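You operate a simulated robot arm through the tools that you are given. There is no shell and no other tool.

Carry out the task below with a simulated robot arm. There is one attempt and no reset: what you move stays moved.

Task
Open the brown sack and load the sifter to its blue mark.
Fine: pull the blue toggle, sack back; then wipe the smear with the sponge, sponge back. Set down upright: brown sack with a blue toggle. What is to be rubbed or washed off counts as gone when no trace of it is left.

The check looks at the end state, three seconds after you hand in, the way a careful person would. Anything else that was tipped, shoved, dropped, spilled or broken makes it a failure.

Robot
A 7-joint arm with a two-finger parallel gripper, fixed in place. Base frame: the origin is on the floor under the middle of its stand, x ahead of it, y to its left, z up; the work surface is at about z = 0.82. Lengths are in m, angles in rad, forces in N, time in s.
It reaches about 1.479 m from its shoulder. Its first joint turns from -2.897 to 2.897 rad. Payload 4.4 kg.
The TCP is the grasp point between the finger pads, 0.023 m short of the fingertips. In the tool frame z runs along the fingers and y along their closing line. The gripper opens to 0.094 m. The fingers are 0.038 m wide and 0.01 m thick; the gripper's body (0.054 by 0.096 m) begins 0.039 m behind the TCP.
Orientation is that of the tool frame in the base frame, as a unit quaternion [x, y, z, w]. With the fingers straight down and closing along the base's y, the tool's x points along the base's -x, its y along +y and its z along -z.

Tools
- The arm moves only by the tool servo_tool. Its argument "commands" is a list of rows, each a list of 7 numbers: the shift along the base's x, y, z in m, then the turn, a rotation vector about the base's x, y, z in rad, then the closure, from 0 (fully open) to 1 (shut). In form: [[tx, ty, tz, rx, ry, rz, grip], ...]. A call has 1 to 20 rows; each row is the pose to reach, as a shift and turn from the pose commanded when the call began. A row lasts 0.2 s, in which the tool goes at most 0.05 m and 0.15 rad; a call with a longer step from one row to the next is refused whole, and so is a gripper value outside its range. Where a pose cannot be reached the arm comes as near as it can. A force on the tool above 40 N (or 10 N above the force at the start of the call, whichever is more), or a blocked arm, ends the call early, and 0.2 s more pass. The fingers move at their own pace (about 0.072 m/s each) and stop on an object; they squeeze with about 38 N. The grip force told is the motor's: it shows also when the fingers shut on nothing. Time passes only in rows, and 0.2 s behind the last, so rows that repeat a pose let the fingers close. The reply holds the time, the measured pose of the TCP, the force on the tool along the base axes, the opening and the grip force, in the units named above and with some noise, with the torque about the TCP (base axes, N m) and any sound that the robot's microphone picked up.
- Cameras (640 x 400 px; columns grow to the right, rows downward): "scene" is fixed at [0.4013, 0.6511, 1.5789]; the picture's right is [-0.42, -0.91, 0.00], its down [-0.53, 0.25, -0.81] and it looks along [0.74, -0.34, -0.59] (base axes); focal length 214 px, centre (320, 200). "wrist" rides on the gripper at [0.086, 0.016, -0.075] in the tool frame; the picture's right is [-0.18, 0.98, 0.00], its down [-0.58, -0.11, -0.81] and it looks along [-0.79, -0.15, 0.59] (tool axes); focal length 243 px, centre (320, 200). There is no depth. A picture from a camera that has moved, and an enlarged one, comes with that camera's place and axes in the base frame and with its lens.
- grab_frame(camera): a new picture of that camera. No time passes.
- zoom(camera, box): a new picture of the part [left, top, right, bottom] of that camera's present view, enlarged. No time passes.
- finish_job(): hands the job in; it is judged then, once.

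Nothing tells you positions but the pictures and the camera data. Unless the task says otherwise, let go and move clear before handing in.

The tools are called after "Request:" as name(argument=value, ...) on one line, values as JSON. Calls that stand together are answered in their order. servo_tool: Moves the arm, as the interface text tells. Its arguments: {"type":"object","properties":{"commands":{"type":"array"}},"required":["commands"]} The other tools are called the same way: grab_frame (camera) takes a picture; zoom (camera, box) takes an enlarged picture of a part of a camera's view; finish_job () hands the job in.

At the start:

```text
time: 0.0
tool_pos: [0.7124, 0.3314, 1.4533]
tcp_rot: [0.001, 1.0, 0.001, 0.001]
wrist_force: [-0.6, 0.6, 0.0]
ft_torque: [-0.02, 0.03, 0.0]
finger_gap: 0.0942
grasp_force: 0.0
```

scene: 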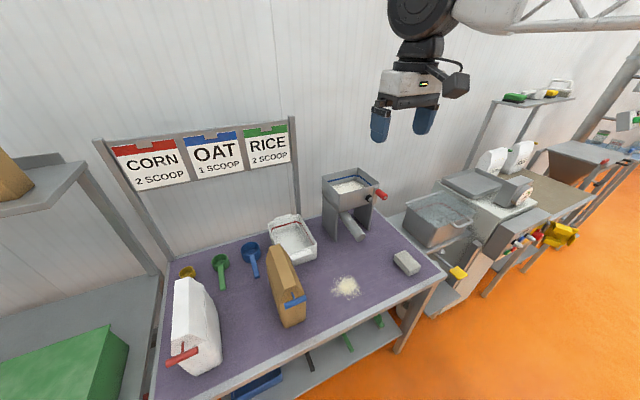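
wrist: 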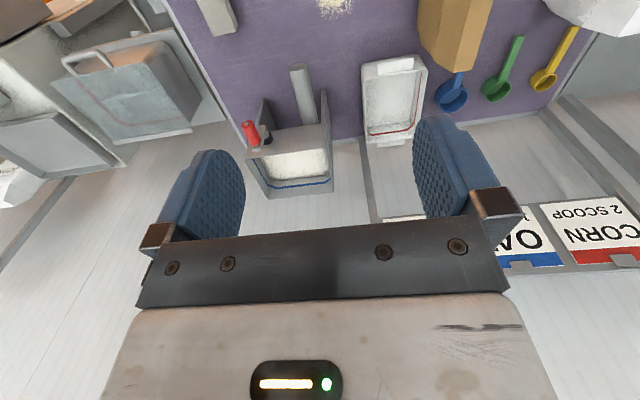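

I see a table with a brown sack (blue toggle), a white sack (red toggle), three scoops, a tray, a sifter with a blue mark, a smear of powder and a sponge-like block. I will look closer before moving anything.

Request:
zoom(camera="scene", box=[240, 220, 340, 340])

Request:
zoom(camera="scene", box=[300, 150, 400, 250])

Request:
zoom(camera="scene", box=[320, 220, 460, 320])

Request:
zoom(camera="scene", box=[150, 220, 290, 380])

Request:
zoom(camera="wrist", box=[180, 0, 500, 200])

```text
3.33 times, centred on (290, 280) of scene
camera zoom: at [0.4013, 0.6511, 1.5789], right [-0.42, -0.91, 0.0], down [-0.53, 0.25, -0.81], along [0.74, -0.34, -0.59], focal length 715 px, centre (420, -67)
```

zoom: 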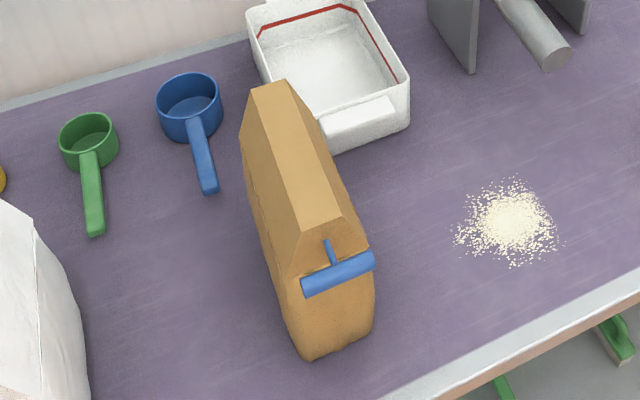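

```text
4.00 times, centred on (350, 200) of scene
camera zoom: at [0.4013, 0.6511, 1.5789], right [-0.42, -0.91, 0.0], down [-0.53, 0.25, -0.81], along [0.74, -0.34, -0.59], focal length 858 px, centre (200, 200)
```

zoom: 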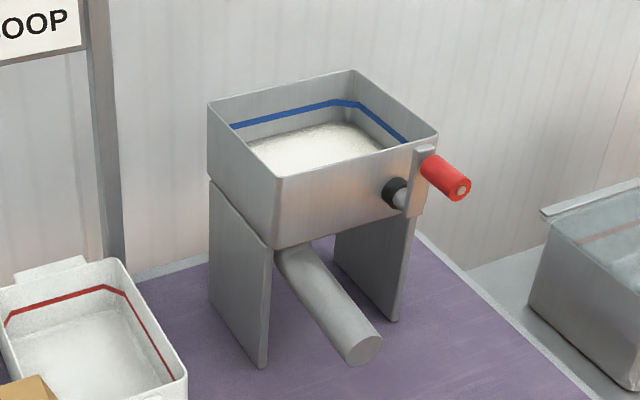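

```text
4.00 times, centred on (390, 270) of scene
camera zoom: at [0.4013, 0.6511, 1.5789], right [-0.42, -0.91, 0.0], down [-0.53, 0.25, -0.81], along [0.74, -0.34, -0.59], focal length 858 px, centre (40, -80)
```

zoom: 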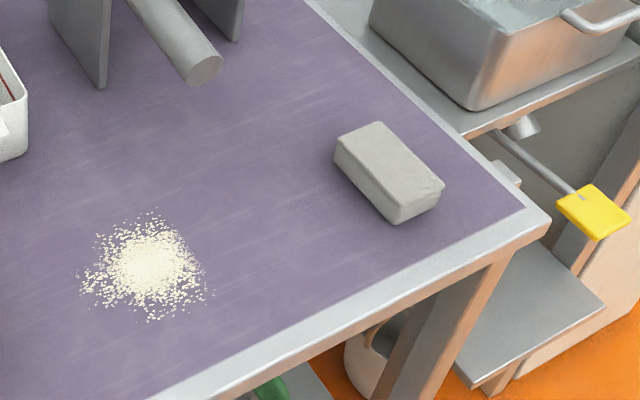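

```text
2.50 times, centred on (220, 300) of scene
camera zoom: at [0.4013, 0.6511, 1.5789], right [-0.42, -0.91, 0.0], down [-0.53, 0.25, -0.81], along [0.74, -0.34, -0.59], focal length 536 px, centre (570, -50)
```

zoom: 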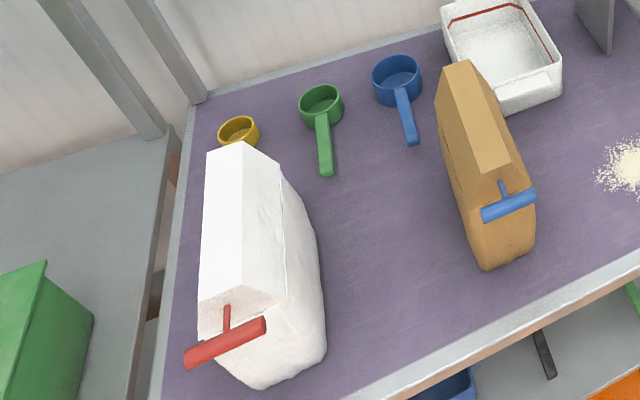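

```text
2.00 times, centred on (340, 100) of wrist
camera zoom: at [0.6257, 0.3483, 1.529], right [0.18, 0.98, 0.0], down [0.58, -0.11, 0.81], along [0.79, -0.15, -0.59], focal length 485 px, centre (280, 400)
```

zoom: 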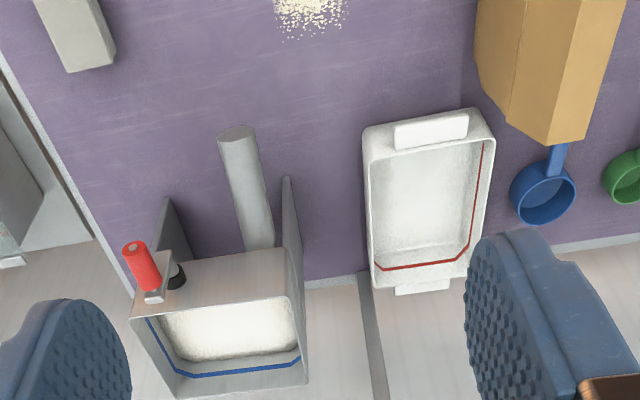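

The brown sack stands at about x 0.75–0.95, y 0.55–0.62. The sifter hopper is about x 1.015–1.18, y 0.085–0.285, with its rim near z 1.09. The smear is near (0.79, 0.365) and the sponge near (0.77, 0.085). I will move the arm back so the wrist camera can see the sack's front and toggle.

Request:
servo_tool(commands=[[-0.021, 0.024, -0.02, 0, 0, 0, 0], [-0.042, 0.048, -0.045, 0, 0, 0, 0], [-0.063, 0.072, -0.07, 0, 0, 0, 0], [-0.085, 0.096, -0.095, 0, 0, 0, 0], [-0.106, 0.12, -0.12, 0, 0, 0, 0], [-0.127, 0.144, -0.145, 0, 0, 0, 0], [-0.148, 0.168, -0.17, 0, 0, 0, 0], [-0.17, 0.192, -0.195, 0, 0, 0, 0], [-0.191, 0.216, -0.22, 0, 0, 0, 0], [-0.212, 0.239, -0.25, 0, 0, 0, 0]])

Request:
grab_frame(camera="wrist")

Request:
grab_frame(camera="scene")

```text
time: 2.2
tool_pos: [0.4987, 0.5686, 1.2049]
tcp_rot: [0.001, 1.0, 0.001, 0.0]
wrist_force: [-0.1, -0.5, -1.0]
ft_torque: [0.0, -0.03, 0.01]
finger_gap: 0.0942
grasp_force: 0.1
```

```text
taken
camera wrist: at [0.4126, 0.585, 1.2799], right [0.19, 0.98, 0.0], down [0.58, -0.11, 0.81], along [0.79, -0.15, -0.59], focal length 243 px, centre (320, 200)
```

wrist: 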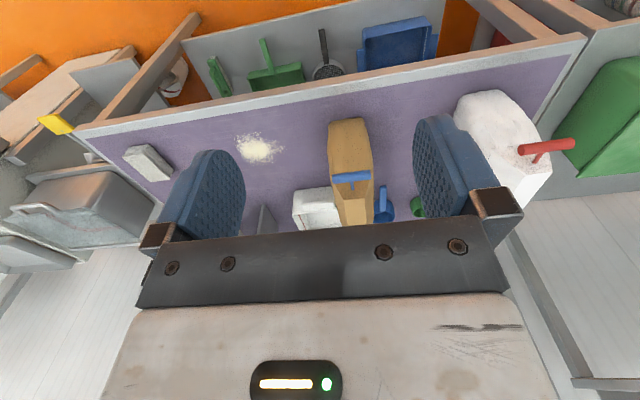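

```text
taken
```

scene: 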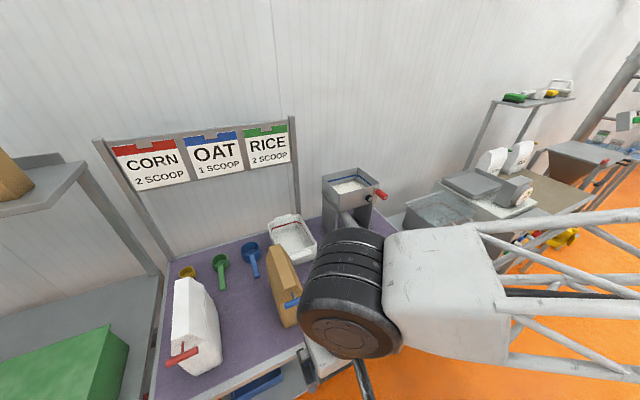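

Request:
zoom(camera="wrist", box=[290, 100, 430, 230])

Request:
zoom(camera="scene", box=[250, 230, 320, 340])

```text
3.08 times, centred on (360, 165) of wrist
camera zoom: at [0.4126, 0.585, 1.2799], right [0.19, 0.98, 0.0], down [0.58, -0.11, 0.81], along [0.79, -0.15, -0.59], focal length 746 px, centre (197, 308)
```

zoom: 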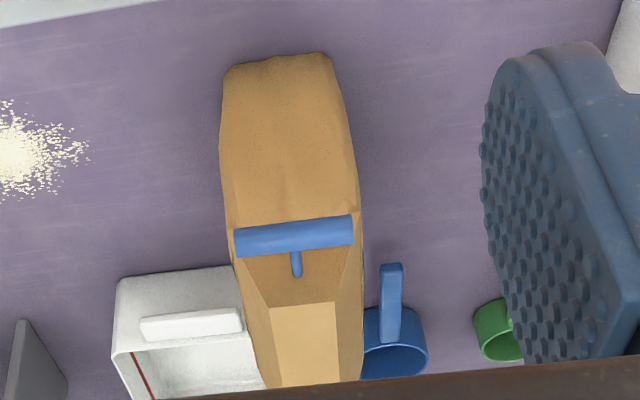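

```text
3.64 times, centred on (285, 285) of scene
camera zoom: at [0.4013, 0.6511, 1.5789], right [-0.42, -0.91, 0.0], down [-0.53, 0.25, -0.81], along [0.74, -0.34, -0.59], focal length 780 px, centre (447, -109)
```

zoom: 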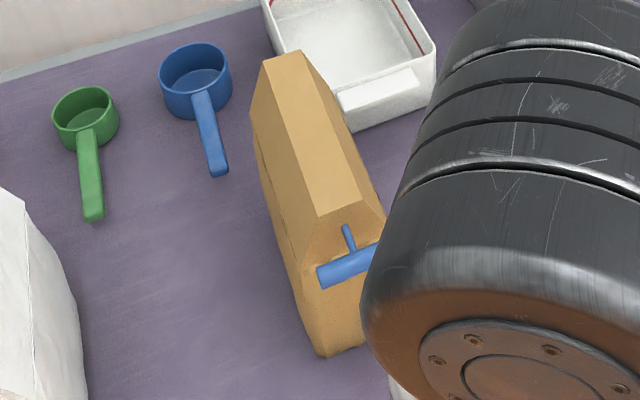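

The toggle is a T-bar along y, centred near (0.70, 0.582, 1.028), with a horizontal stem running to the sack's front facet at x≈0.731. The sack's top strip is at z≈1.046. I will turn the tool to point at +x, closing vertically, so it can take the bar from the front.

Request:
servo_tool(commands=[[0, 0, 0, 0.0864, -0.0864, -0.0864, 0], [0, 0, 0, 0.1727, -0.1727, -0.1727, 0], [0, 0, 0, 0.2591, -0.2591, -0.2591, 0], [0, 0, 0, 0.3455, -0.3455, -0.3455, 0], [0, 0, 0, 0.4318, -0.4318, -0.4318, 0], [0, 0, 0, 0.5182, -0.5182, -0.5182, 0], [0, 0, 0, 0.6046, -0.6046, -0.6046, 0], [0, 0, 0, 0.691, -0.691, -0.691, 0], [0, 0, 0, 0.7773, -0.7773, -0.7773, 0], [0, 0, 0, 0.8637, -0.8637, -0.8637, 0], [0, 0, 0, 0.9501, -0.9501, -0.9501, 0], [0, 0, 0, 1.0364, -1.0364, -1.0364, 0], [0, 0, 0, 1.1228, -1.1228, -1.1228, 0], [0, 0, 0, 1.2092, -1.2092, -1.2092, 0], [0, 0, 0, 1.2092, -1.2092, -1.2092, 0]])

Request:
grab_frame(camera="wrist")

Request:
grab_frame(camera="scene")

```text
time: 5.4
tool_pos: [0.5008, 0.5717, 1.2038]
tcp_rot: [0.433, 0.663, 0.431, 0.433]
wrist_force: [-0.1, 0.0, -0.2]
ft_torque: [0.0, 0.01, -0.02]
finger_gap: 0.094
grasp_force: 0.1
out of reach, approached as far as the arm can: row 12, 13, 14, 15
```

```text
taken
camera wrist: at [0.411, 0.6427, 1.2223], right [0.24, 0.07, 0.97], down [-0.64, -0.74, 0.22], along [0.73, -0.67, -0.13], focal length 243 px, centre (320, 200)
```

wrist: 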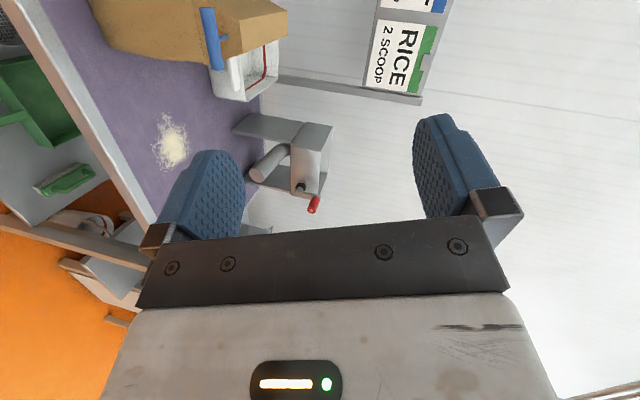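

```text
taken
```

scene: 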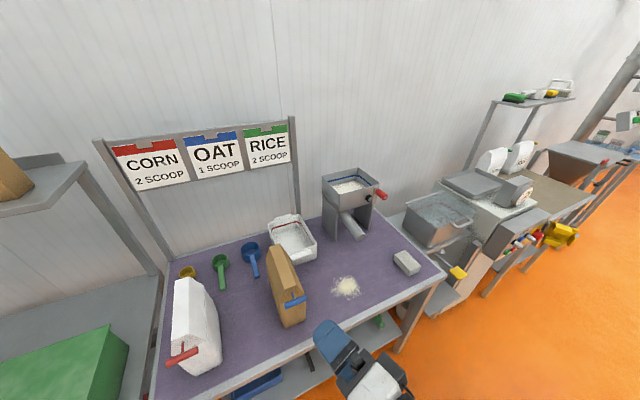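

The sideways roll stopped short of its target this close to the base, while the rest of the pose is fine. I will move forward and down a little, still clear of the sack, and see whether the commanded orientation is reached there.

Request:
servo_tool(commands=[[0.02, 0, -0.03, 0, 0, 0, 0], [0.04, 0, -0.06, 0, 0, 0, 0], [0.06, 0, -0.09, 0, 0, 0, 0], [0.08, 0, -0.12, 0, 0, 0, 0], [0.1, 0, -0.15, 0, 0, 0, 0], [0.1, 0, -0.15, 0, 0, 0, 0]])

Request:
grab_frame(camera="wrist")

Request:
grab_frame(camera="scene")

```text
time: 6.8
tool_pos: [0.6165, 0.5788, 1.1177]
tcp_rot: [0.431, 0.691, 0.399, 0.422]
wrist_force: [0.1, -0.2, -0.1]
ft_torque: [0.04, 0.01, -0.01]
finger_gap: 0.0939
grasp_force: 0.1
out of reach, approached as far as the arm can: row 1, 2, 3, 4, 5, 6
```

```text
taken
camera wrist: at [0.5282, 0.6499, 1.1368], right [0.31, 0.13, 0.94], down [-0.62, -0.73, 0.3], along [0.72, -0.67, -0.14], focal length 243 px, centre (320, 200)
```

wrist: 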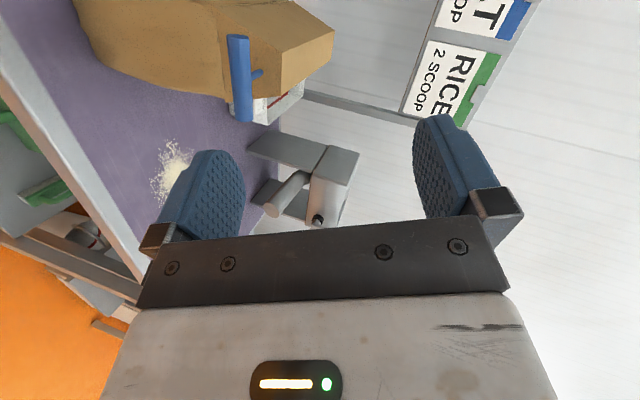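

```text
taken
```

scene: 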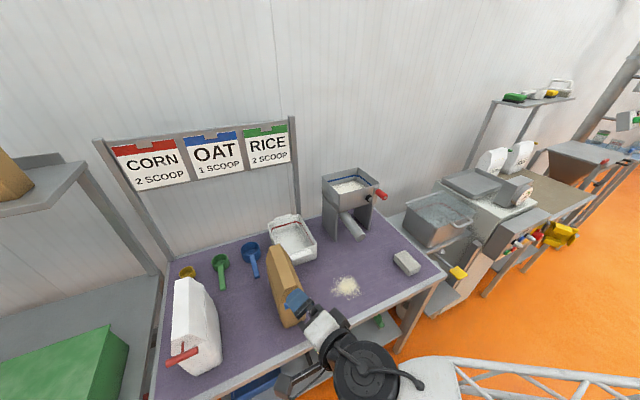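

The arm seems to be at a wrist limit in this roll direction. I will roll the other way, so the camera ends up on the -y side, and check that orientation while still clear of the sack.

Request:
servo_tool(commands=[[-0.01, 0, 0.02, -0.15, 0, 0, 0], [-0.02, 0, 0.04, -0.3, 0, 0, 0], [-0.03, 0, 0.06, -0.45, 0, 0, 0], [-0.03, 0, 0.08, -0.6, 0, 0, 0], [-0.03, 0, 0.08, -0.75, 0, 0, 0], [-0.03, 0, 0.08, -0.9, 0, 0, 0], [-0.03, 0, 0.08, -1.05, 0, 0, 0], [-0.03, 0, 0.08, -1.2, 0, 0, 0], [-0.03, 0, 0.08, -1.35, 0, 0, 0], [-0.03, 0, 0.08, -1.5, 0, 0, 0], [-0.03, 0, 0.08, -1.571, 0, 0, 0], [-0.03, 0, 0.08, -1.571, 0, 0, 0]])

Request:
grab_frame(camera="scene")

```text
time: 9.4
tool_pos: [0.5852, 0.579, 1.2009]
tcp_rot: [0.007, 0.77, -0.206, 0.604]
wrist_force: [-0.2, -0.6, -0.2]
ft_torque: [-0.01, 0.02, 0.0]
finger_gap: 0.0939
grasp_force: 0.0
```

```text
taken
```

scene: 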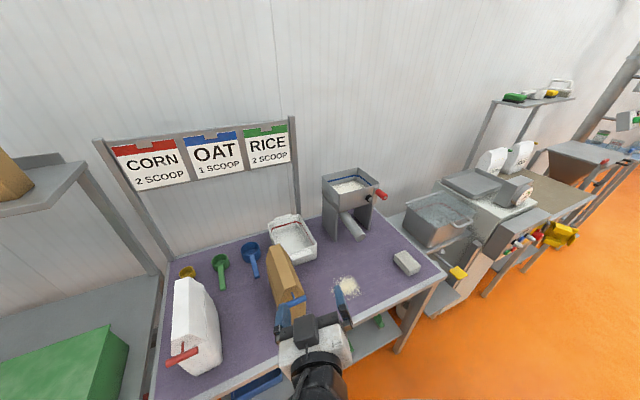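

The call started from the clamped pose, so I now know how the commands chain. The bar is only about 0.06 m long, so the simplest hold is fingers straight down, closing along y on the bar's ends. I will turn back to the straight-down orientation and hover above and in front of the toggle.

Request:
servo_tool(commands=[[0, 0, 0.0, 0.0447, 0.131, 0.0015, 0], [0, 0, 0.0, 0.0894, 0.262, 0.003, 0], [0, 0, 0, 0.1341, 0.393, 0.0045, 0], [0, 0, 0, 0.1788, 0.524, 0.006, 0], [0, 0, 0, 0.2235, 0.655, 0.0075, 0], [0, 0, 0, 0.2682, 0.786, 0.009, 0], [0, 0, 0, 0.3129, 0.917, 0.0105, 0], [0, 0, 0, 0.3576, 1.048, 0.012, 0], [0, 0, 0, 0.4023, 1.179, 0.0135, 0], [0, 0, 0, 0.447, 1.31, 0.015, 0], [0.03, 0, -0.01, 0.447, 1.31, 0.015, 0], [0.06, 0.001, -0.03, 0.447, 1.31, 0.015, 0], [0.09, 0.003, -0.05, 0.447, 1.31, 0.015, 0], [0.09, 0.003, -0.05, 0.447, 1.31, 0.015, 0]])

Request:
grab_frame(camera="wrist")

Request:
zoom(camera="scene", box=[220, 200, 380, 340])

```text
time: 12.4
tool_pos: [0.6788, 0.5825, 1.1486]
tcp_rot: [0.001, 1.0, -0.001, -0.001]
wrist_force: [0.3, 0.4, -0.9]
ft_torque: [-0.01, -0.01, -0.02]
finger_gap: 0.0942
grasp_force: 0.1
```

```text
taken
camera wrist: at [0.5921, 0.5988, 1.2251], right [0.18, 0.98, 0.0], down [0.58, -0.11, 0.81], along [0.79, -0.15, -0.59], focal length 243 px, centre (320, 200)
```

wrist: 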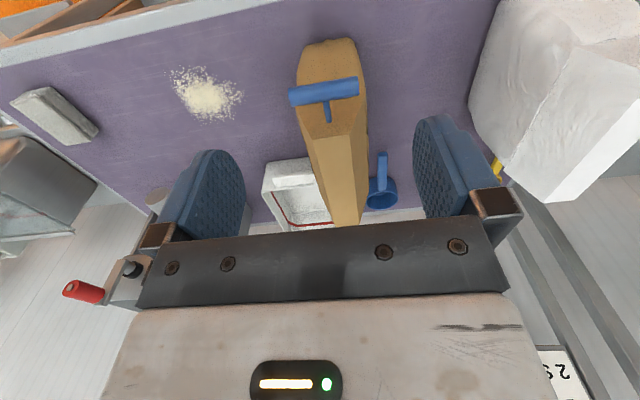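

```text
2.86 times, centred on (300, 270) of scene
camera zoom: at [0.4013, 0.6511, 1.5789], right [-0.42, -0.91, 0.0], down [-0.53, 0.25, -0.81], along [0.74, -0.34, -0.59], focal length 613 px, centre (377, 0)
```

zoom: 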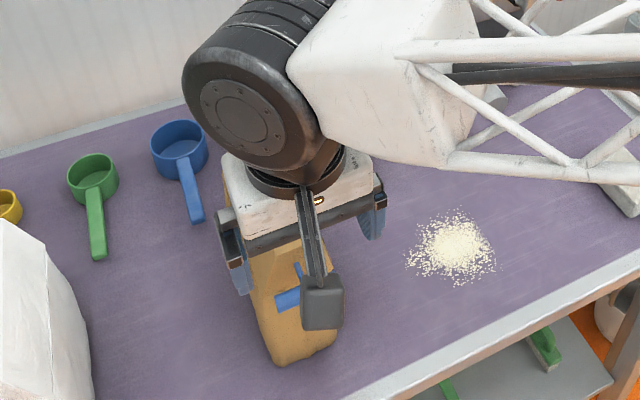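

The wrist view puts the bar at x≈0.703, y 0.550–0.610, z≈1.028, which matches the first estimate. I will lower straight down around it and then close on its ends.

Request:
servo_tool(commands=[[0.01, -0.001, -0.025, 0, 0, 0, 0], [0.02, -0.0015, -0.05, 0, 0, 0, 0], [0.021, -0.0015, -0.075, 0, 0, 0, 0], [0.021, -0.0015, -0.1, 0, 0, 0, 0], [0.021, -0.0015, -0.12, 0, 0, 0, 0], [0.021, -0.0015, -0.12, 0, 0, 0, 0]])

Request:
grab_frame(camera="wrist")

Request:
zoom(camera="scene", box=[220, 200, 380, 340])

```text
time: 13.8
tool_pos: [0.6947, 0.5794, 1.0302]
tcp_rot: [0.0, 1.0, -0.001, -0.002]
wrist_force: [-0.4, 0.4, -0.5]
ft_torque: [0.0, 0.01, -0.03]
finger_gap: 0.0943
grasp_force: 0.1
```

```text
taken
camera wrist: at [0.6089, 0.5965, 1.1066], right [0.18, 0.98, 0.0], down [0.58, -0.11, 0.81], along [0.79, -0.15, -0.59], focal length 243 px, centre (320, 200)
```

wrist: 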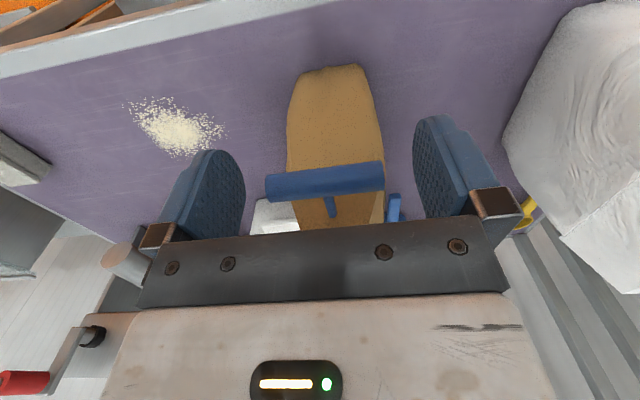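

```text
2.86 times, centred on (300, 270) of scene
camera zoom: at [0.4013, 0.6511, 1.5789], right [-0.42, -0.91, 0.0], down [-0.53, 0.25, -0.81], along [0.74, -0.34, -0.59], focal length 613 px, centre (377, 0)
```

zoom: 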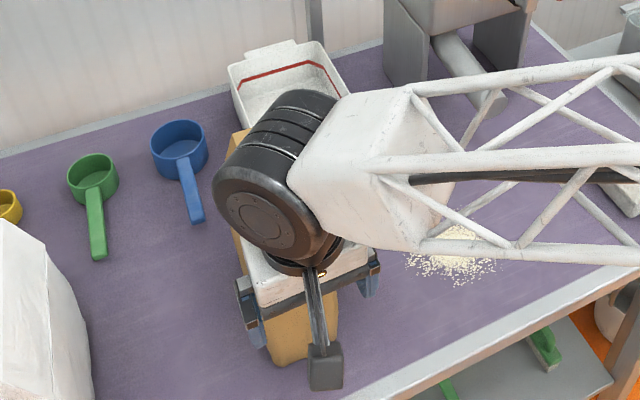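

The bar sits at the TCP, centred between the pads to within about 2 mm. I will shift 2 mm in +y and close on its ends.

Request:
servo_tool(commands=[[0, 0.0015, 0, 0, 0, 0, 0.2], [0, 0.0015, 0, 0, 0, 0, 0.35], [0, 0.0015, 0, 0, 0, 0, 0.5], [0, 0.0015, 0, 0, 0, 0, 0.5], [0, 0.0015, 0, 0, 0, 0, 0.5]])

Request:
grab_frame(camera="wrist")

```text
time: 15.0
tool_pos: [0.6954, 0.5827, 1.0303]
tcp_rot: [0.0, 1.0, 0.0, -0.001]
wrist_force: [-0.1, -2.5, 0.5]
ft_torque: [-0.09, 0.0, -0.05]
finger_gap: 0.0738
grasp_force: 38.2
```

```text
taken
camera wrist: at [0.6089, 0.5983, 1.1065], right [0.18, 0.98, 0.0], down [0.58, -0.11, 0.81], along [0.79, -0.15, -0.59], focal length 243 px, centre (320, 200)
```

wrist: 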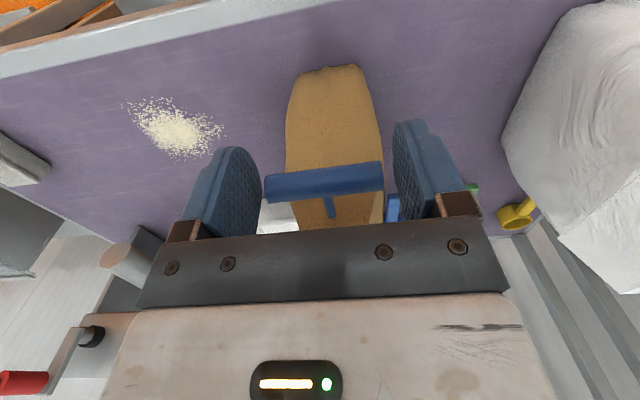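

The fingers stopped at a gap of 0.074 m, wider than the bar appears. I will look closely at what they are touching before pulling.

Request:
zoom(camera="wrist", box=[220, 50, 460, 240])

Request:
zoom(camera="scene", box=[250, 240, 350, 340])

```text
2.11 times, centred on (340, 145) of wrist
camera zoom: at [0.6089, 0.5983, 1.1065], right [0.18, 0.98, 0.0], down [0.58, -0.11, 0.81], along [0.79, -0.15, -0.59], focal length 511 px, centre (278, 316)
```

zoom: 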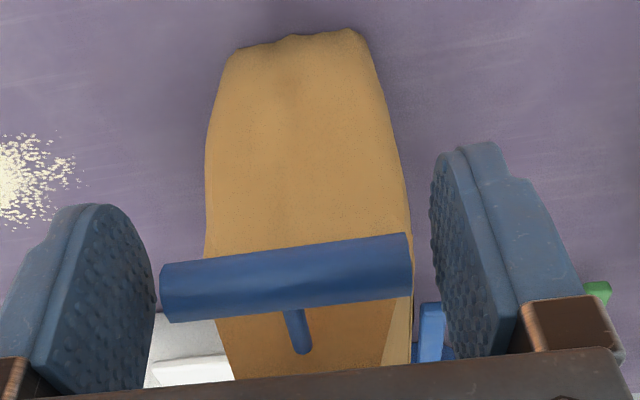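

```text
4.00 times, centred on (300, 290) of scene
camera zoom: at [0.4013, 0.6511, 1.5789], right [-0.42, -0.91, 0.0], down [-0.53, 0.25, -0.81], along [0.74, -0.34, -0.59], focal length 858 px, centre (400, -160)
```

zoom: 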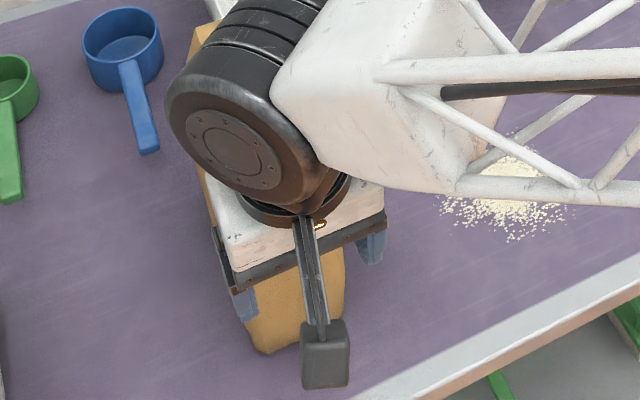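

I can't tell whether the pads are on the bar ends, since the visible bar looks about 0.06 m long. A very small pull of 1 cm should show whether the toggle follows and what the force does.

Request:
servo_tool(commands=[[-0.002, 0, 0, 0, 0, 0, 0.6], [-0.004, 0, 0, 0, 0, 0, 0.6], [-0.006, 0, 0, 0, 0, 0, 0.6]])

Request:
zoom(camera="wrist", box=[220, 50, 460, 240])

```text
time: 15.8
tool_pos: [0.6905, 0.5817, 1.0303]
tcp_rot: [0.0, 1.0, 0.0, -0.001]
wrist_force: [-0.2, -5.3, 14.2]
ft_torque: [-0.19, -0.14, -0.19]
finger_gap: 0.0739
grasp_force: 38.0
```

```text
2.11 times, centred on (340, 145) of wrist
camera zoom: at [0.6038, 0.5981, 1.1064], right [0.18, 0.98, 0.0], down [0.58, -0.11, 0.81], along [0.79, -0.15, -0.59], focal length 511 px, centre (278, 316)
```

zoom: 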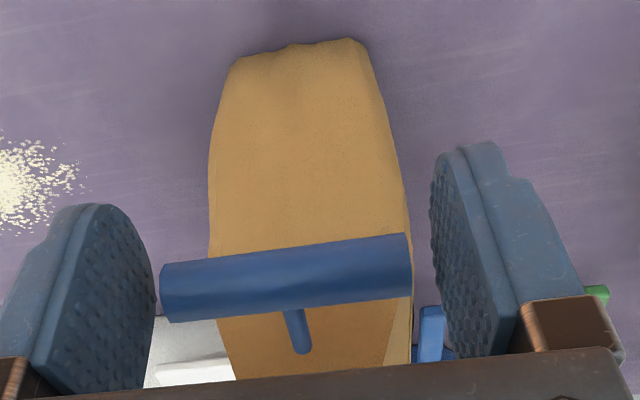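

The bar moved with the gripper while the sack's bottom stayed put, so I do hold the toggle but the sack is starting to lean. I will hold still one moment to read static forces.

Request:
servo_tool(commands=[[0, 0, 0, 0, 0, 0, 0.6], [0, 0, 0, 0, 0, 0, 0.6]])

Request:
zoom(camera="scene", box=[250, 240, 350, 340])

```text
time: 16.4
tool_pos: [0.6894, 0.5825, 1.0305]
tcp_rot: [0.001, 1.0, 0.0, -0.002]
wrist_force: [-0.6, -6.4, 20.2]
ft_torque: [-0.09, -0.28, -0.29]
finger_gap: 0.0734
grasp_force: 37.9
```

```text
4.00 times, centred on (300, 290) of scene
camera zoom: at [0.4013, 0.6511, 1.5789], right [-0.42, -0.91, 0.0], down [-0.53, 0.25, -0.81], along [0.74, -0.34, -0.59], focal length 858 px, centre (400, -160)
```

zoom: 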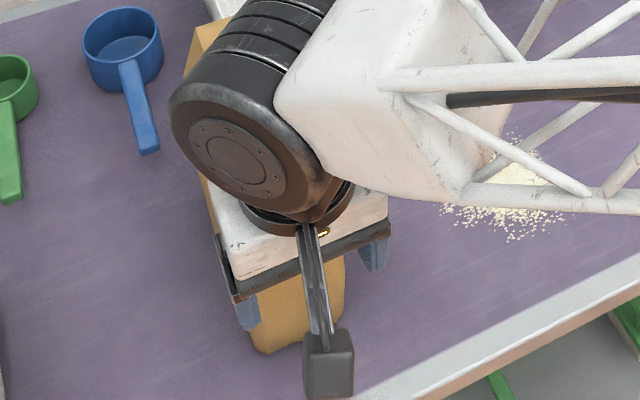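

The reading shows 20 N in z with almost none in x, and I am not sure how to read that. I will make a 2 mm upward test to find out whether this is load carried or the toggle pushing up.

Request:
servo_tool(commands=[[0, 0, 0.002, 0, 0, 0, 0.6], [0, 0, 0.002, 0, 0, 0, 0.6]])

```text
time: 17.0
tool_pos: [0.6891, 0.582, 1.0307]
tcp_rot: [0.0, 1.0, 0.0, -0.002]
wrist_force: [0.0, 2.1, -1.1]
ft_torque: [0.72, 0.03, 0.18]
finger_gap: 0.0737
grasp_force: 37.8
```

The z force went away with the small lift, so the tool had only been pressing down slightly on the bar. I will look at the toggle and sack again.

Request:
zoom(camera="wrist", box=[220, 50, 460, 240])

Request:
zoom(camera="scene", box=[230, 220, 350, 340])

```text
2.11 times, centred on (340, 145) of wrist
camera zoom: at [0.6036, 0.598, 1.1065], right [0.18, 0.98, 0.0], down [0.58, -0.11, 0.8], along [0.79, -0.15, -0.59], focal length 511 px, centre (278, 316)
```

zoom: 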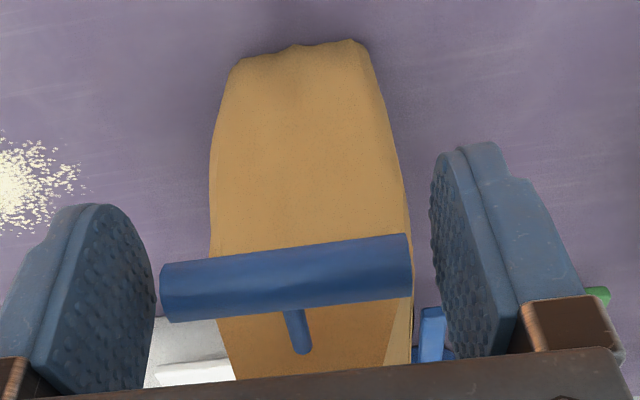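

```text
3.33 times, centred on (290, 280) of scene
camera zoom: at [0.4013, 0.6511, 1.5789], right [-0.42, -0.91, 0.0], down [-0.53, 0.25, -0.81], along [0.74, -0.34, -0.59], focal length 715 px, centre (420, -67)
```

zoom: 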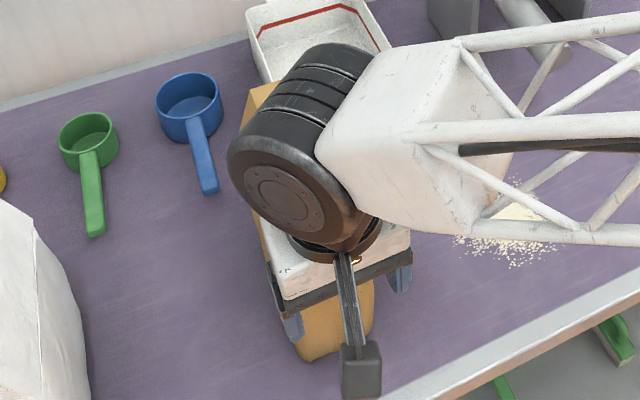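

The bar stayed locked to the gripper and the sack leans only very slightly. I will pull a little further in small steps and watch the force and the stem length.

Request:
servo_tool(commands=[[-0.004, 0, 0, 0, 0, 0, 0.6], [-0.008, 0, 0, 0, 0, 0, 0.6], [-0.012, 0, 0, 0, 0, 0, 0.6]])

Request:
zoom(camera="wrist", box=[220, 50, 460, 240])

Request:
zoom(camera="scene", box=[230, 220, 350, 340])

```text
time: 17.8
tool_pos: [0.678, 0.5811, 1.0321]
tcp_rot: [0.0, 1.0, -0.001, 0.0]
wrist_force: [-0.6, -1.4, -0.1]
ft_torque: [-0.13, 0.79, -0.24]
finger_gap: 0.0737
grasp_force: 37.7
```

```text
2.11 times, centred on (340, 145) of wrist
camera zoom: at [0.5918, 0.5984, 1.1079], right [0.18, 0.98, 0.0], down [0.58, -0.11, 0.81], along [0.79, -0.15, -0.59], focal length 511 px, centre (278, 316)
```

zoom: 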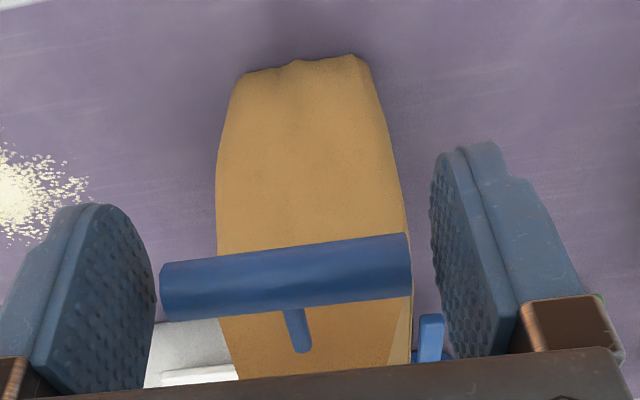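

```text
3.33 times, centred on (290, 280) of scene
camera zoom: at [0.4013, 0.6511, 1.5789], right [-0.42, -0.91, 0.0], down [-0.53, 0.25, -0.81], along [0.74, -0.34, -0.59], focal length 715 px, centre (420, -67)
```

zoom: 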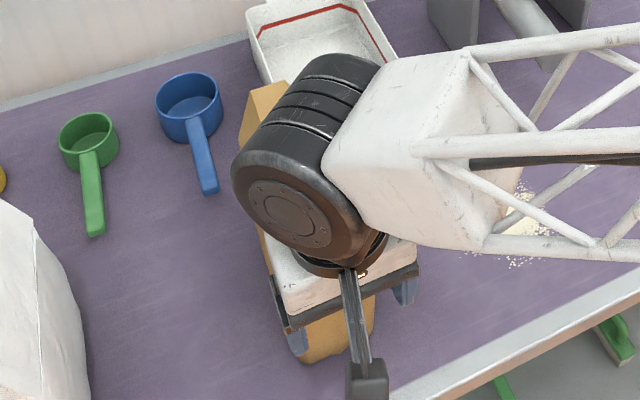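

The sack simply tips along with the bar, so a slow level pull does not open it. I will first bring the bar back so the sack stands upright again, then check.

Request:
servo_tool(commands=[[0.004, 0, 0, 0, 0, 0, 0.6], [0.009, 0, -0.001, 0, 0, 0, 0.6], [0.014, 0, -0.001, 0, 0, 0, 0.6], [0.017, 0, -0.002, 0, 0, 0, 0.6], [0.017, 0, -0.002, 0, 0, 0, 0.6]])

Request:
zoom(camera="wrist", box=[220, 50, 460, 240])

```text
time: 19.0
tool_pos: [0.6945, 0.5829, 1.0299]
tcp_rot: [0.0, 1.0, 0.0, 0.0]
wrist_force: [-11.0, -1.6, 10.9]
ft_torque: [0.46, -0.96, 0.06]
finger_gap: 0.0737
grasp_force: 38.0
```

```text
2.11 times, centred on (340, 145) of wrist
camera zoom: at [0.6083, 0.5988, 1.1067], right [0.18, 0.98, 0.0], down [0.58, -0.11, 0.81], along [0.79, -0.15, -0.59], focal length 511 px, centre (278, 316)
```

zoom: 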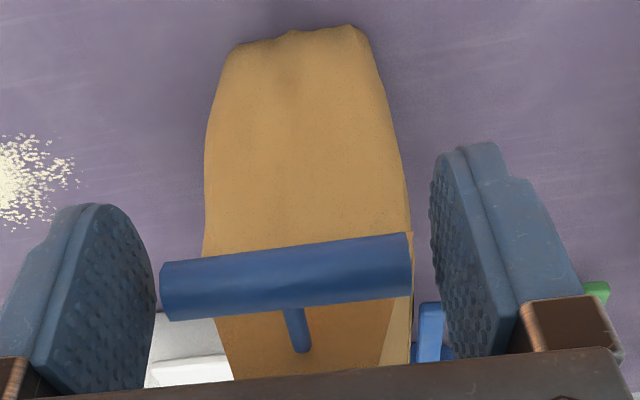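

The bar is back where it started, with a slight preload against the sack. I will relax that, then try one quick tug outward while pitching the tool against the tipping direction, and check straight after.

Request:
servo_tool(commands=[[-0.003, 0, 0.0015, 0, 0, 0, 0.7], [-0.003, 0, 0.0015, 0, 0, 0, 0.8]])

Request:
servo_tool(commands=[[-0.047, 0, 0.012, 0, 0.14, 0, 0.8]])

Request:
grab_frame(camera="wrist")

Request:
zoom(camera="scene", box=[230, 220, 350, 340])

```text
time: 19.6
tool_pos: [0.6904, 0.5814, 1.0306]
tcp_rot: [-0.001, 1.0, -0.001, -0.001]
wrist_force: [0.4, 1.9, -0.7]
ft_torque: [0.04, -0.08, -0.03]
finger_gap: 0.0735
grasp_force: 37.5
```

```text
time: 20.0
tool_pos: [0.6455, 0.5828, 1.0429]
tcp_rot: [0.001, 0.997, 0.0, -0.072]
wrist_force: [0.8, -0.3, 1.0]
ft_torque: [0.0, -1.08, -0.02]
finger_gap: 0.0735
grasp_force: 37.9
```

```text
taken
camera wrist: at [0.5705, 0.5993, 1.1303], right [0.18, 0.98, -0.03], down [0.69, -0.11, 0.72], along [0.7, -0.15, -0.7], focal length 243 px, centre (320, 200)
```

wrist: 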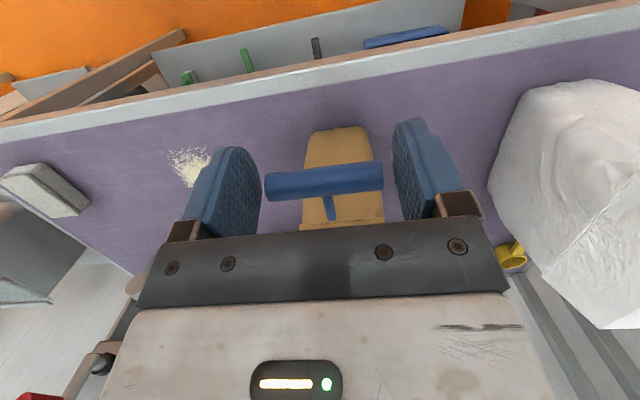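

```text
3.33 times, centred on (290, 280) of scene
camera zoom: at [0.4013, 0.6511, 1.5789], right [-0.42, -0.91, 0.0], down [-0.53, 0.25, -0.81], along [0.74, -0.34, -0.59], focal length 715 px, centre (420, -67)
```

zoom: 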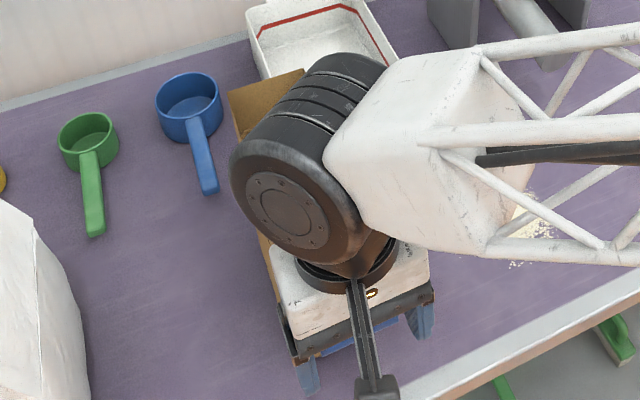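

The sack now looks separated from the bar and upright, and its top seems to have changed shape. I will look more closely.

Request:
zoom(camera="wrist", box=[240, 90, 440, 240])

Request:
zoom(camera="scene", box=[240, 220, 320, 300])

```text
2.67 times, centred on (340, 165) of wrist
camera zoom: at [0.5705, 0.5993, 1.1303], right [0.18, 0.98, -0.03], down [0.69, -0.11, 0.72], along [0.7, -0.15, -0.7], focal length 647 px, centre (267, 293)
```

zoom: 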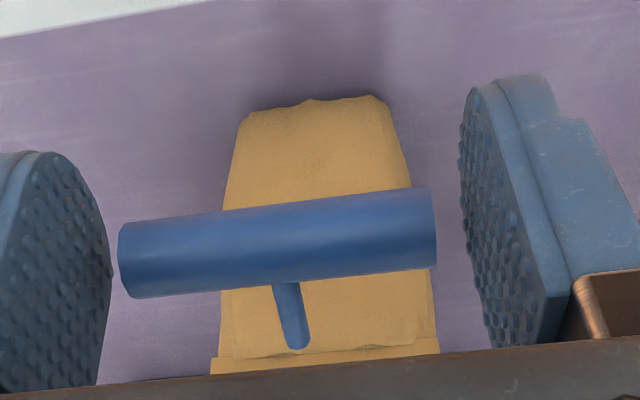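

```text
5.00 times, centred on (280, 260) of scene
camera zoom: at [0.4013, 0.6511, 1.5789], right [-0.42, -0.91, 0.0], down [-0.53, 0.25, -0.81], along [0.74, -0.34, -0.59], focal length 1072 px, centre (520, -100)
```

zoom: 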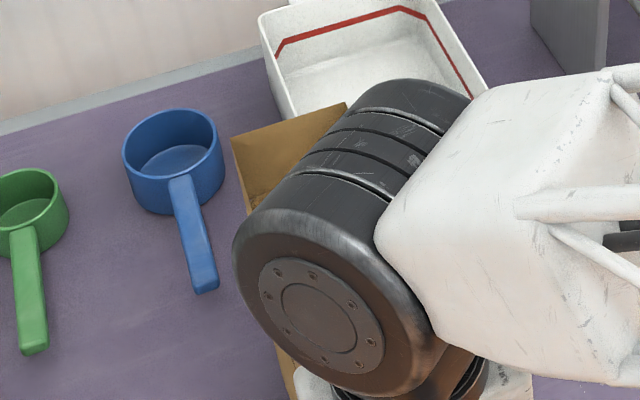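

The quick tug worked: the sack is now open-topped and still standing, and the toggle is loose in the gripper. I will put the toggle down on a clear patch of table near (0.75, 0.215), between the smear and the sponge, going around the front of everything.

Request:
servo_tool(commands=[[-0.025, -0.01, 0.03, 0, -0.05, 0, 0.8], [-0.03, -0.055, 0.045, 0, -0.1, 0, 0.8], [-0.03, -0.1, 0.05, 0, -0.14, 0, 0.8], [-0.03, -0.145, 0.05, 0, -0.14, 0, 0.8], [-0.03, -0.19, 0.05, 0, -0.14, 0, 0.8], [-0.03, -0.235, 0.05, 0, -0.14, 0, 0.8], [-0.02, -0.28, 0.05, 0, -0.14, 0, 0.8], [0.0, -0.32, 0.05, 0, -0.14, 0, 0.8], [0.03, -0.35, 0.04, 0, -0.14, 0, 0.8], [0.07, -0.365, 0.03, 0, -0.14, 0, 0.8], [0.105, -0.368, 0.0, 0, -0.14, 0, 0.8], [0.105, -0.368, -0.04, 0, -0.14, 0, 0.8], [0.105, -0.368, -0.08, 0, -0.14, 0, 0.8], [0.105, -0.368, -0.12, 0, -0.14, 0, 0.8], [0.105, -0.368, -0.12, 0, -0.14, 0, 0.8]])

Request:
grab_frame(camera="scene")

Request:
grab_frame(camera="wrist")

```text
time: 23.2
tool_pos: [0.7478, 0.2141, 0.9234]
tcp_rot: [0.0, 1.0, -0.002, -0.001]
wrist_force: [0.6, -0.3, 0.1]
ft_torque: [0.01, -0.03, -0.02]
finger_gap: 0.0188
grasp_force: 0.1
```

```text
taken
```

scene: 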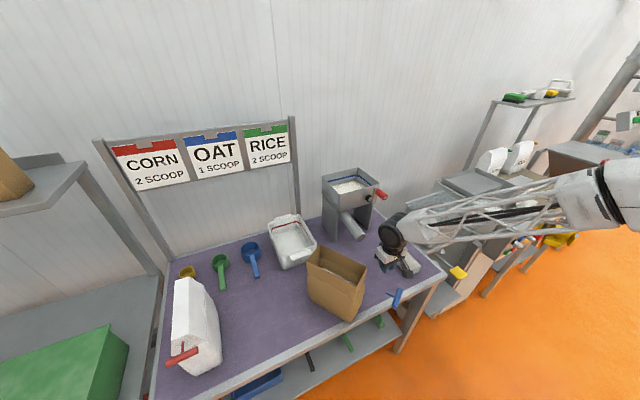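

```text
taken
camera wrist: at [0.663, 0.2308, 0.9988], right [0.18, 0.98, 0.0], down [0.58, -0.11, 0.81], along [0.79, -0.15, -0.59], focal length 243 px, centre (320, 200)
```

wrist: 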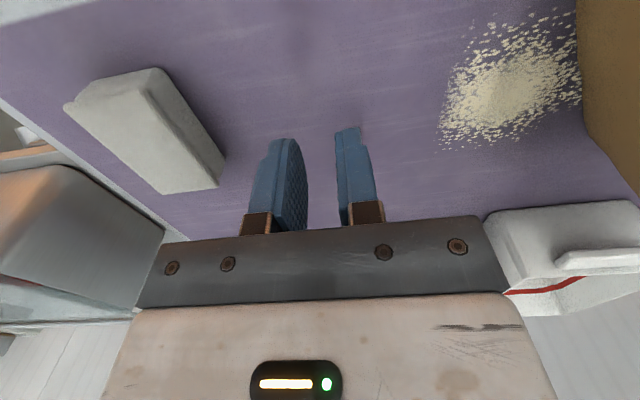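

The sack was dragged along and the toggle slipped out of the fingers, so both have moved. I will look closely at the state of things before doing anything else.

Request:
zoom(camera="scene", box=[280, 220, 440, 340])

Request:
zoom(camera="scene", box=[360, 260, 440, 320])

Request:
zoom(camera="scene", box=[290, 230, 380, 330])

```text
3.33 times, centred on (360, 280) of scene
camera zoom: at [0.4013, 0.6511, 1.5789], right [-0.42, -0.91, 0.0], down [-0.53, 0.25, -0.81], along [0.74, -0.34, -0.59], focal length 715 px, centre (187, -67)
```

zoom: 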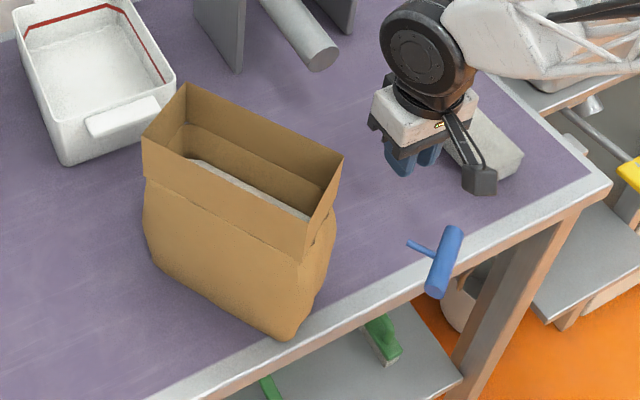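

```text
6.67 times, centred on (400, 290) of scene
camera zoom: at [0.4013, 0.6511, 1.5789], right [-0.42, -0.91, 0.0], down [-0.53, 0.25, -0.81], along [0.74, -0.34, -0.59], focal length 1430 px, centre (-213, -400)
```

zoom: 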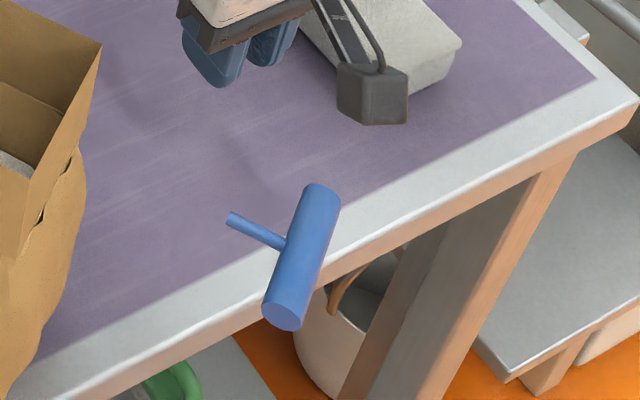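

```text
4.00 times, centred on (335, 280) of scene
camera zoom: at [0.4013, 0.6511, 1.5789], right [-0.42, -0.91, 0.0], down [-0.53, 0.25, -0.81], along [0.74, -0.34, -0.59], focal length 858 px, centre (260, -120)
```

zoom: 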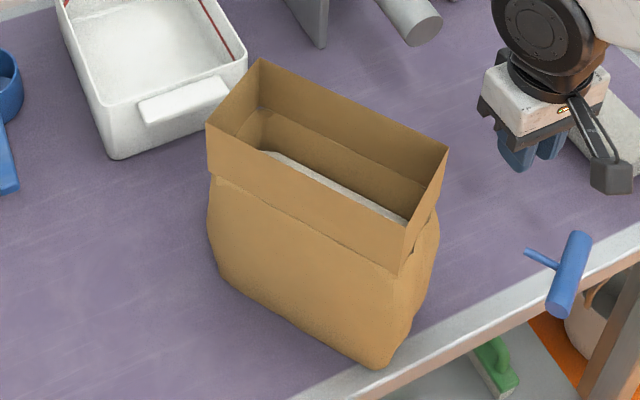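

The sack is still upright, and its toggle is still attached to it, drawn out about 6 cm on its track. That is why it was dragged: it now stands turned about 33° with its centre near (0.77, 0.424) and one corner near the smear. Nothing looks spilled. I will rise clear, turn the tool to match the sack and look inside it.

Request:
servo_tool(commands=[[0, 0, 0.045, 0, 0, 0, 0.5], [0, 0, 0.09, 0, 0, 0, 0.2], [0, 0, 0.135, 0, 0, 0, 0], [0, 0, 0.18, 0, 0, 0, 0], [0, 0, 0.225, 0, 0, 0, 0], [0, 0, 0.27, 0, 0, 0, 0], [0, 0, 0.3, 0, 0, 0, 0], [-0.02, 0.035, 0.3, 0, 0, 0.144, 0], [-0.04, 0.07, 0.3, 0, 0, 0.288, 0], [-0.065, 0.105, 0.3, 0, 0, 0.432, 0], [-0.089, 0.14, 0.3, 0, 0, 0.576, 0], [-0.089, 0.14, 0.3, 0, 0, 0.576, 0]])

Request:
grab_frame(camera="wrist")

Request:
grab_frame(camera="scene")

```text
time: 25.8
tool_pos: [0.6627, 0.3579, 1.2234]
tcp_rot: [-0.285, 0.959, -0.002, 0.0]
wrist_force: [0.4, -0.2, 0.4]
ft_torque: [-0.01, 0.03, -0.03]
finger_gap: 0.0938
grasp_force: 0.1
```

```text
taken
camera wrist: at [0.5812, 0.3235, 1.2993], right [-0.38, 0.92, 0.0], down [0.55, 0.23, 0.81], along [0.74, 0.31, -0.59], focal length 243 px, centre (320, 200)
```

wrist: 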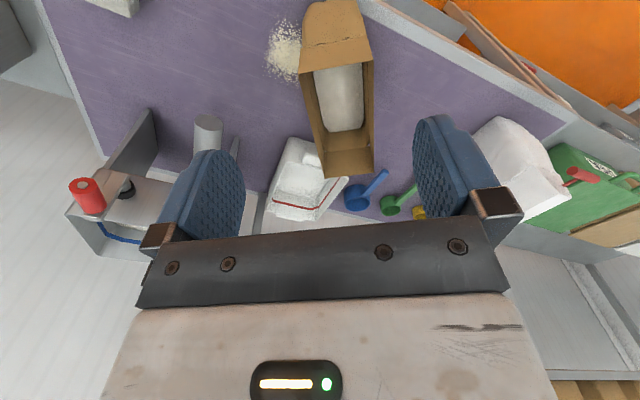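

```text
taken
```

scene: 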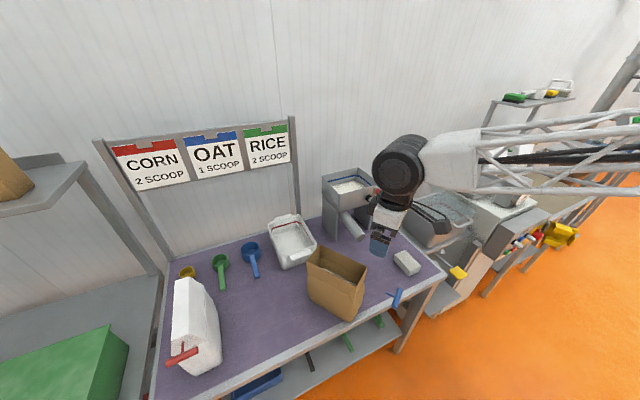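

Request:
zoom(camera="wrist", box=[240, 0, 420, 190])

Request:
zoom(camera="scene", box=[300, 150, 420, 250])

Request:
zoom(camera="scene", box=[280, 230, 440, 340])

```text
2.11 times, centred on (330, 95) of wrist
camera zoom: at [0.5812, 0.3235, 1.2993], right [-0.38, 0.92, 0.0], down [0.55, 0.23, 0.81], along [0.74, 0.31, -0.59], focal length 511 px, centre (299, 421)
```

zoom: 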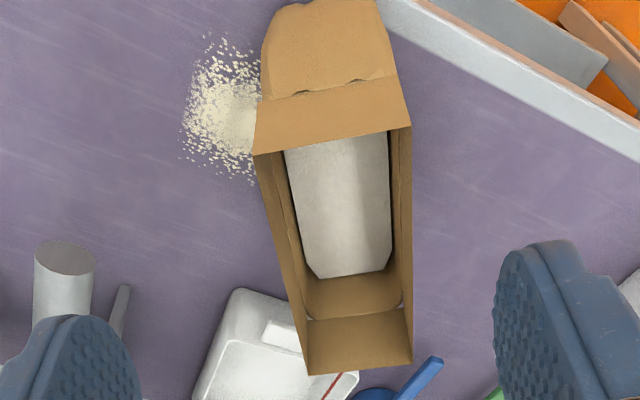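

```text
4.00 times, centred on (360, 200) of scene
camera zoom: at [0.4013, 0.6511, 1.5789], right [-0.42, -0.91, 0.0], down [-0.53, 0.25, -0.81], along [0.74, -0.34, -0.59], focal length 858 px, centre (160, 200)
```

zoom: 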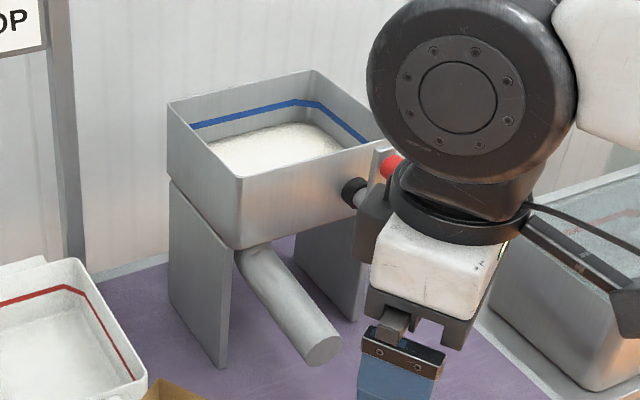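

```text
3.64 times, centred on (360, 285) of scene
camera zoom: at [0.4013, 0.6511, 1.5789], right [-0.42, -0.91, 0.0], down [-0.53, 0.25, -0.81], along [0.74, -0.34, -0.59], focal length 780 px, centre (174, -109)
```

zoom: 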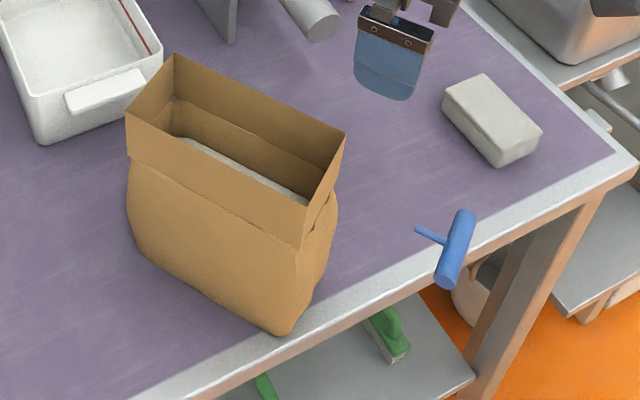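

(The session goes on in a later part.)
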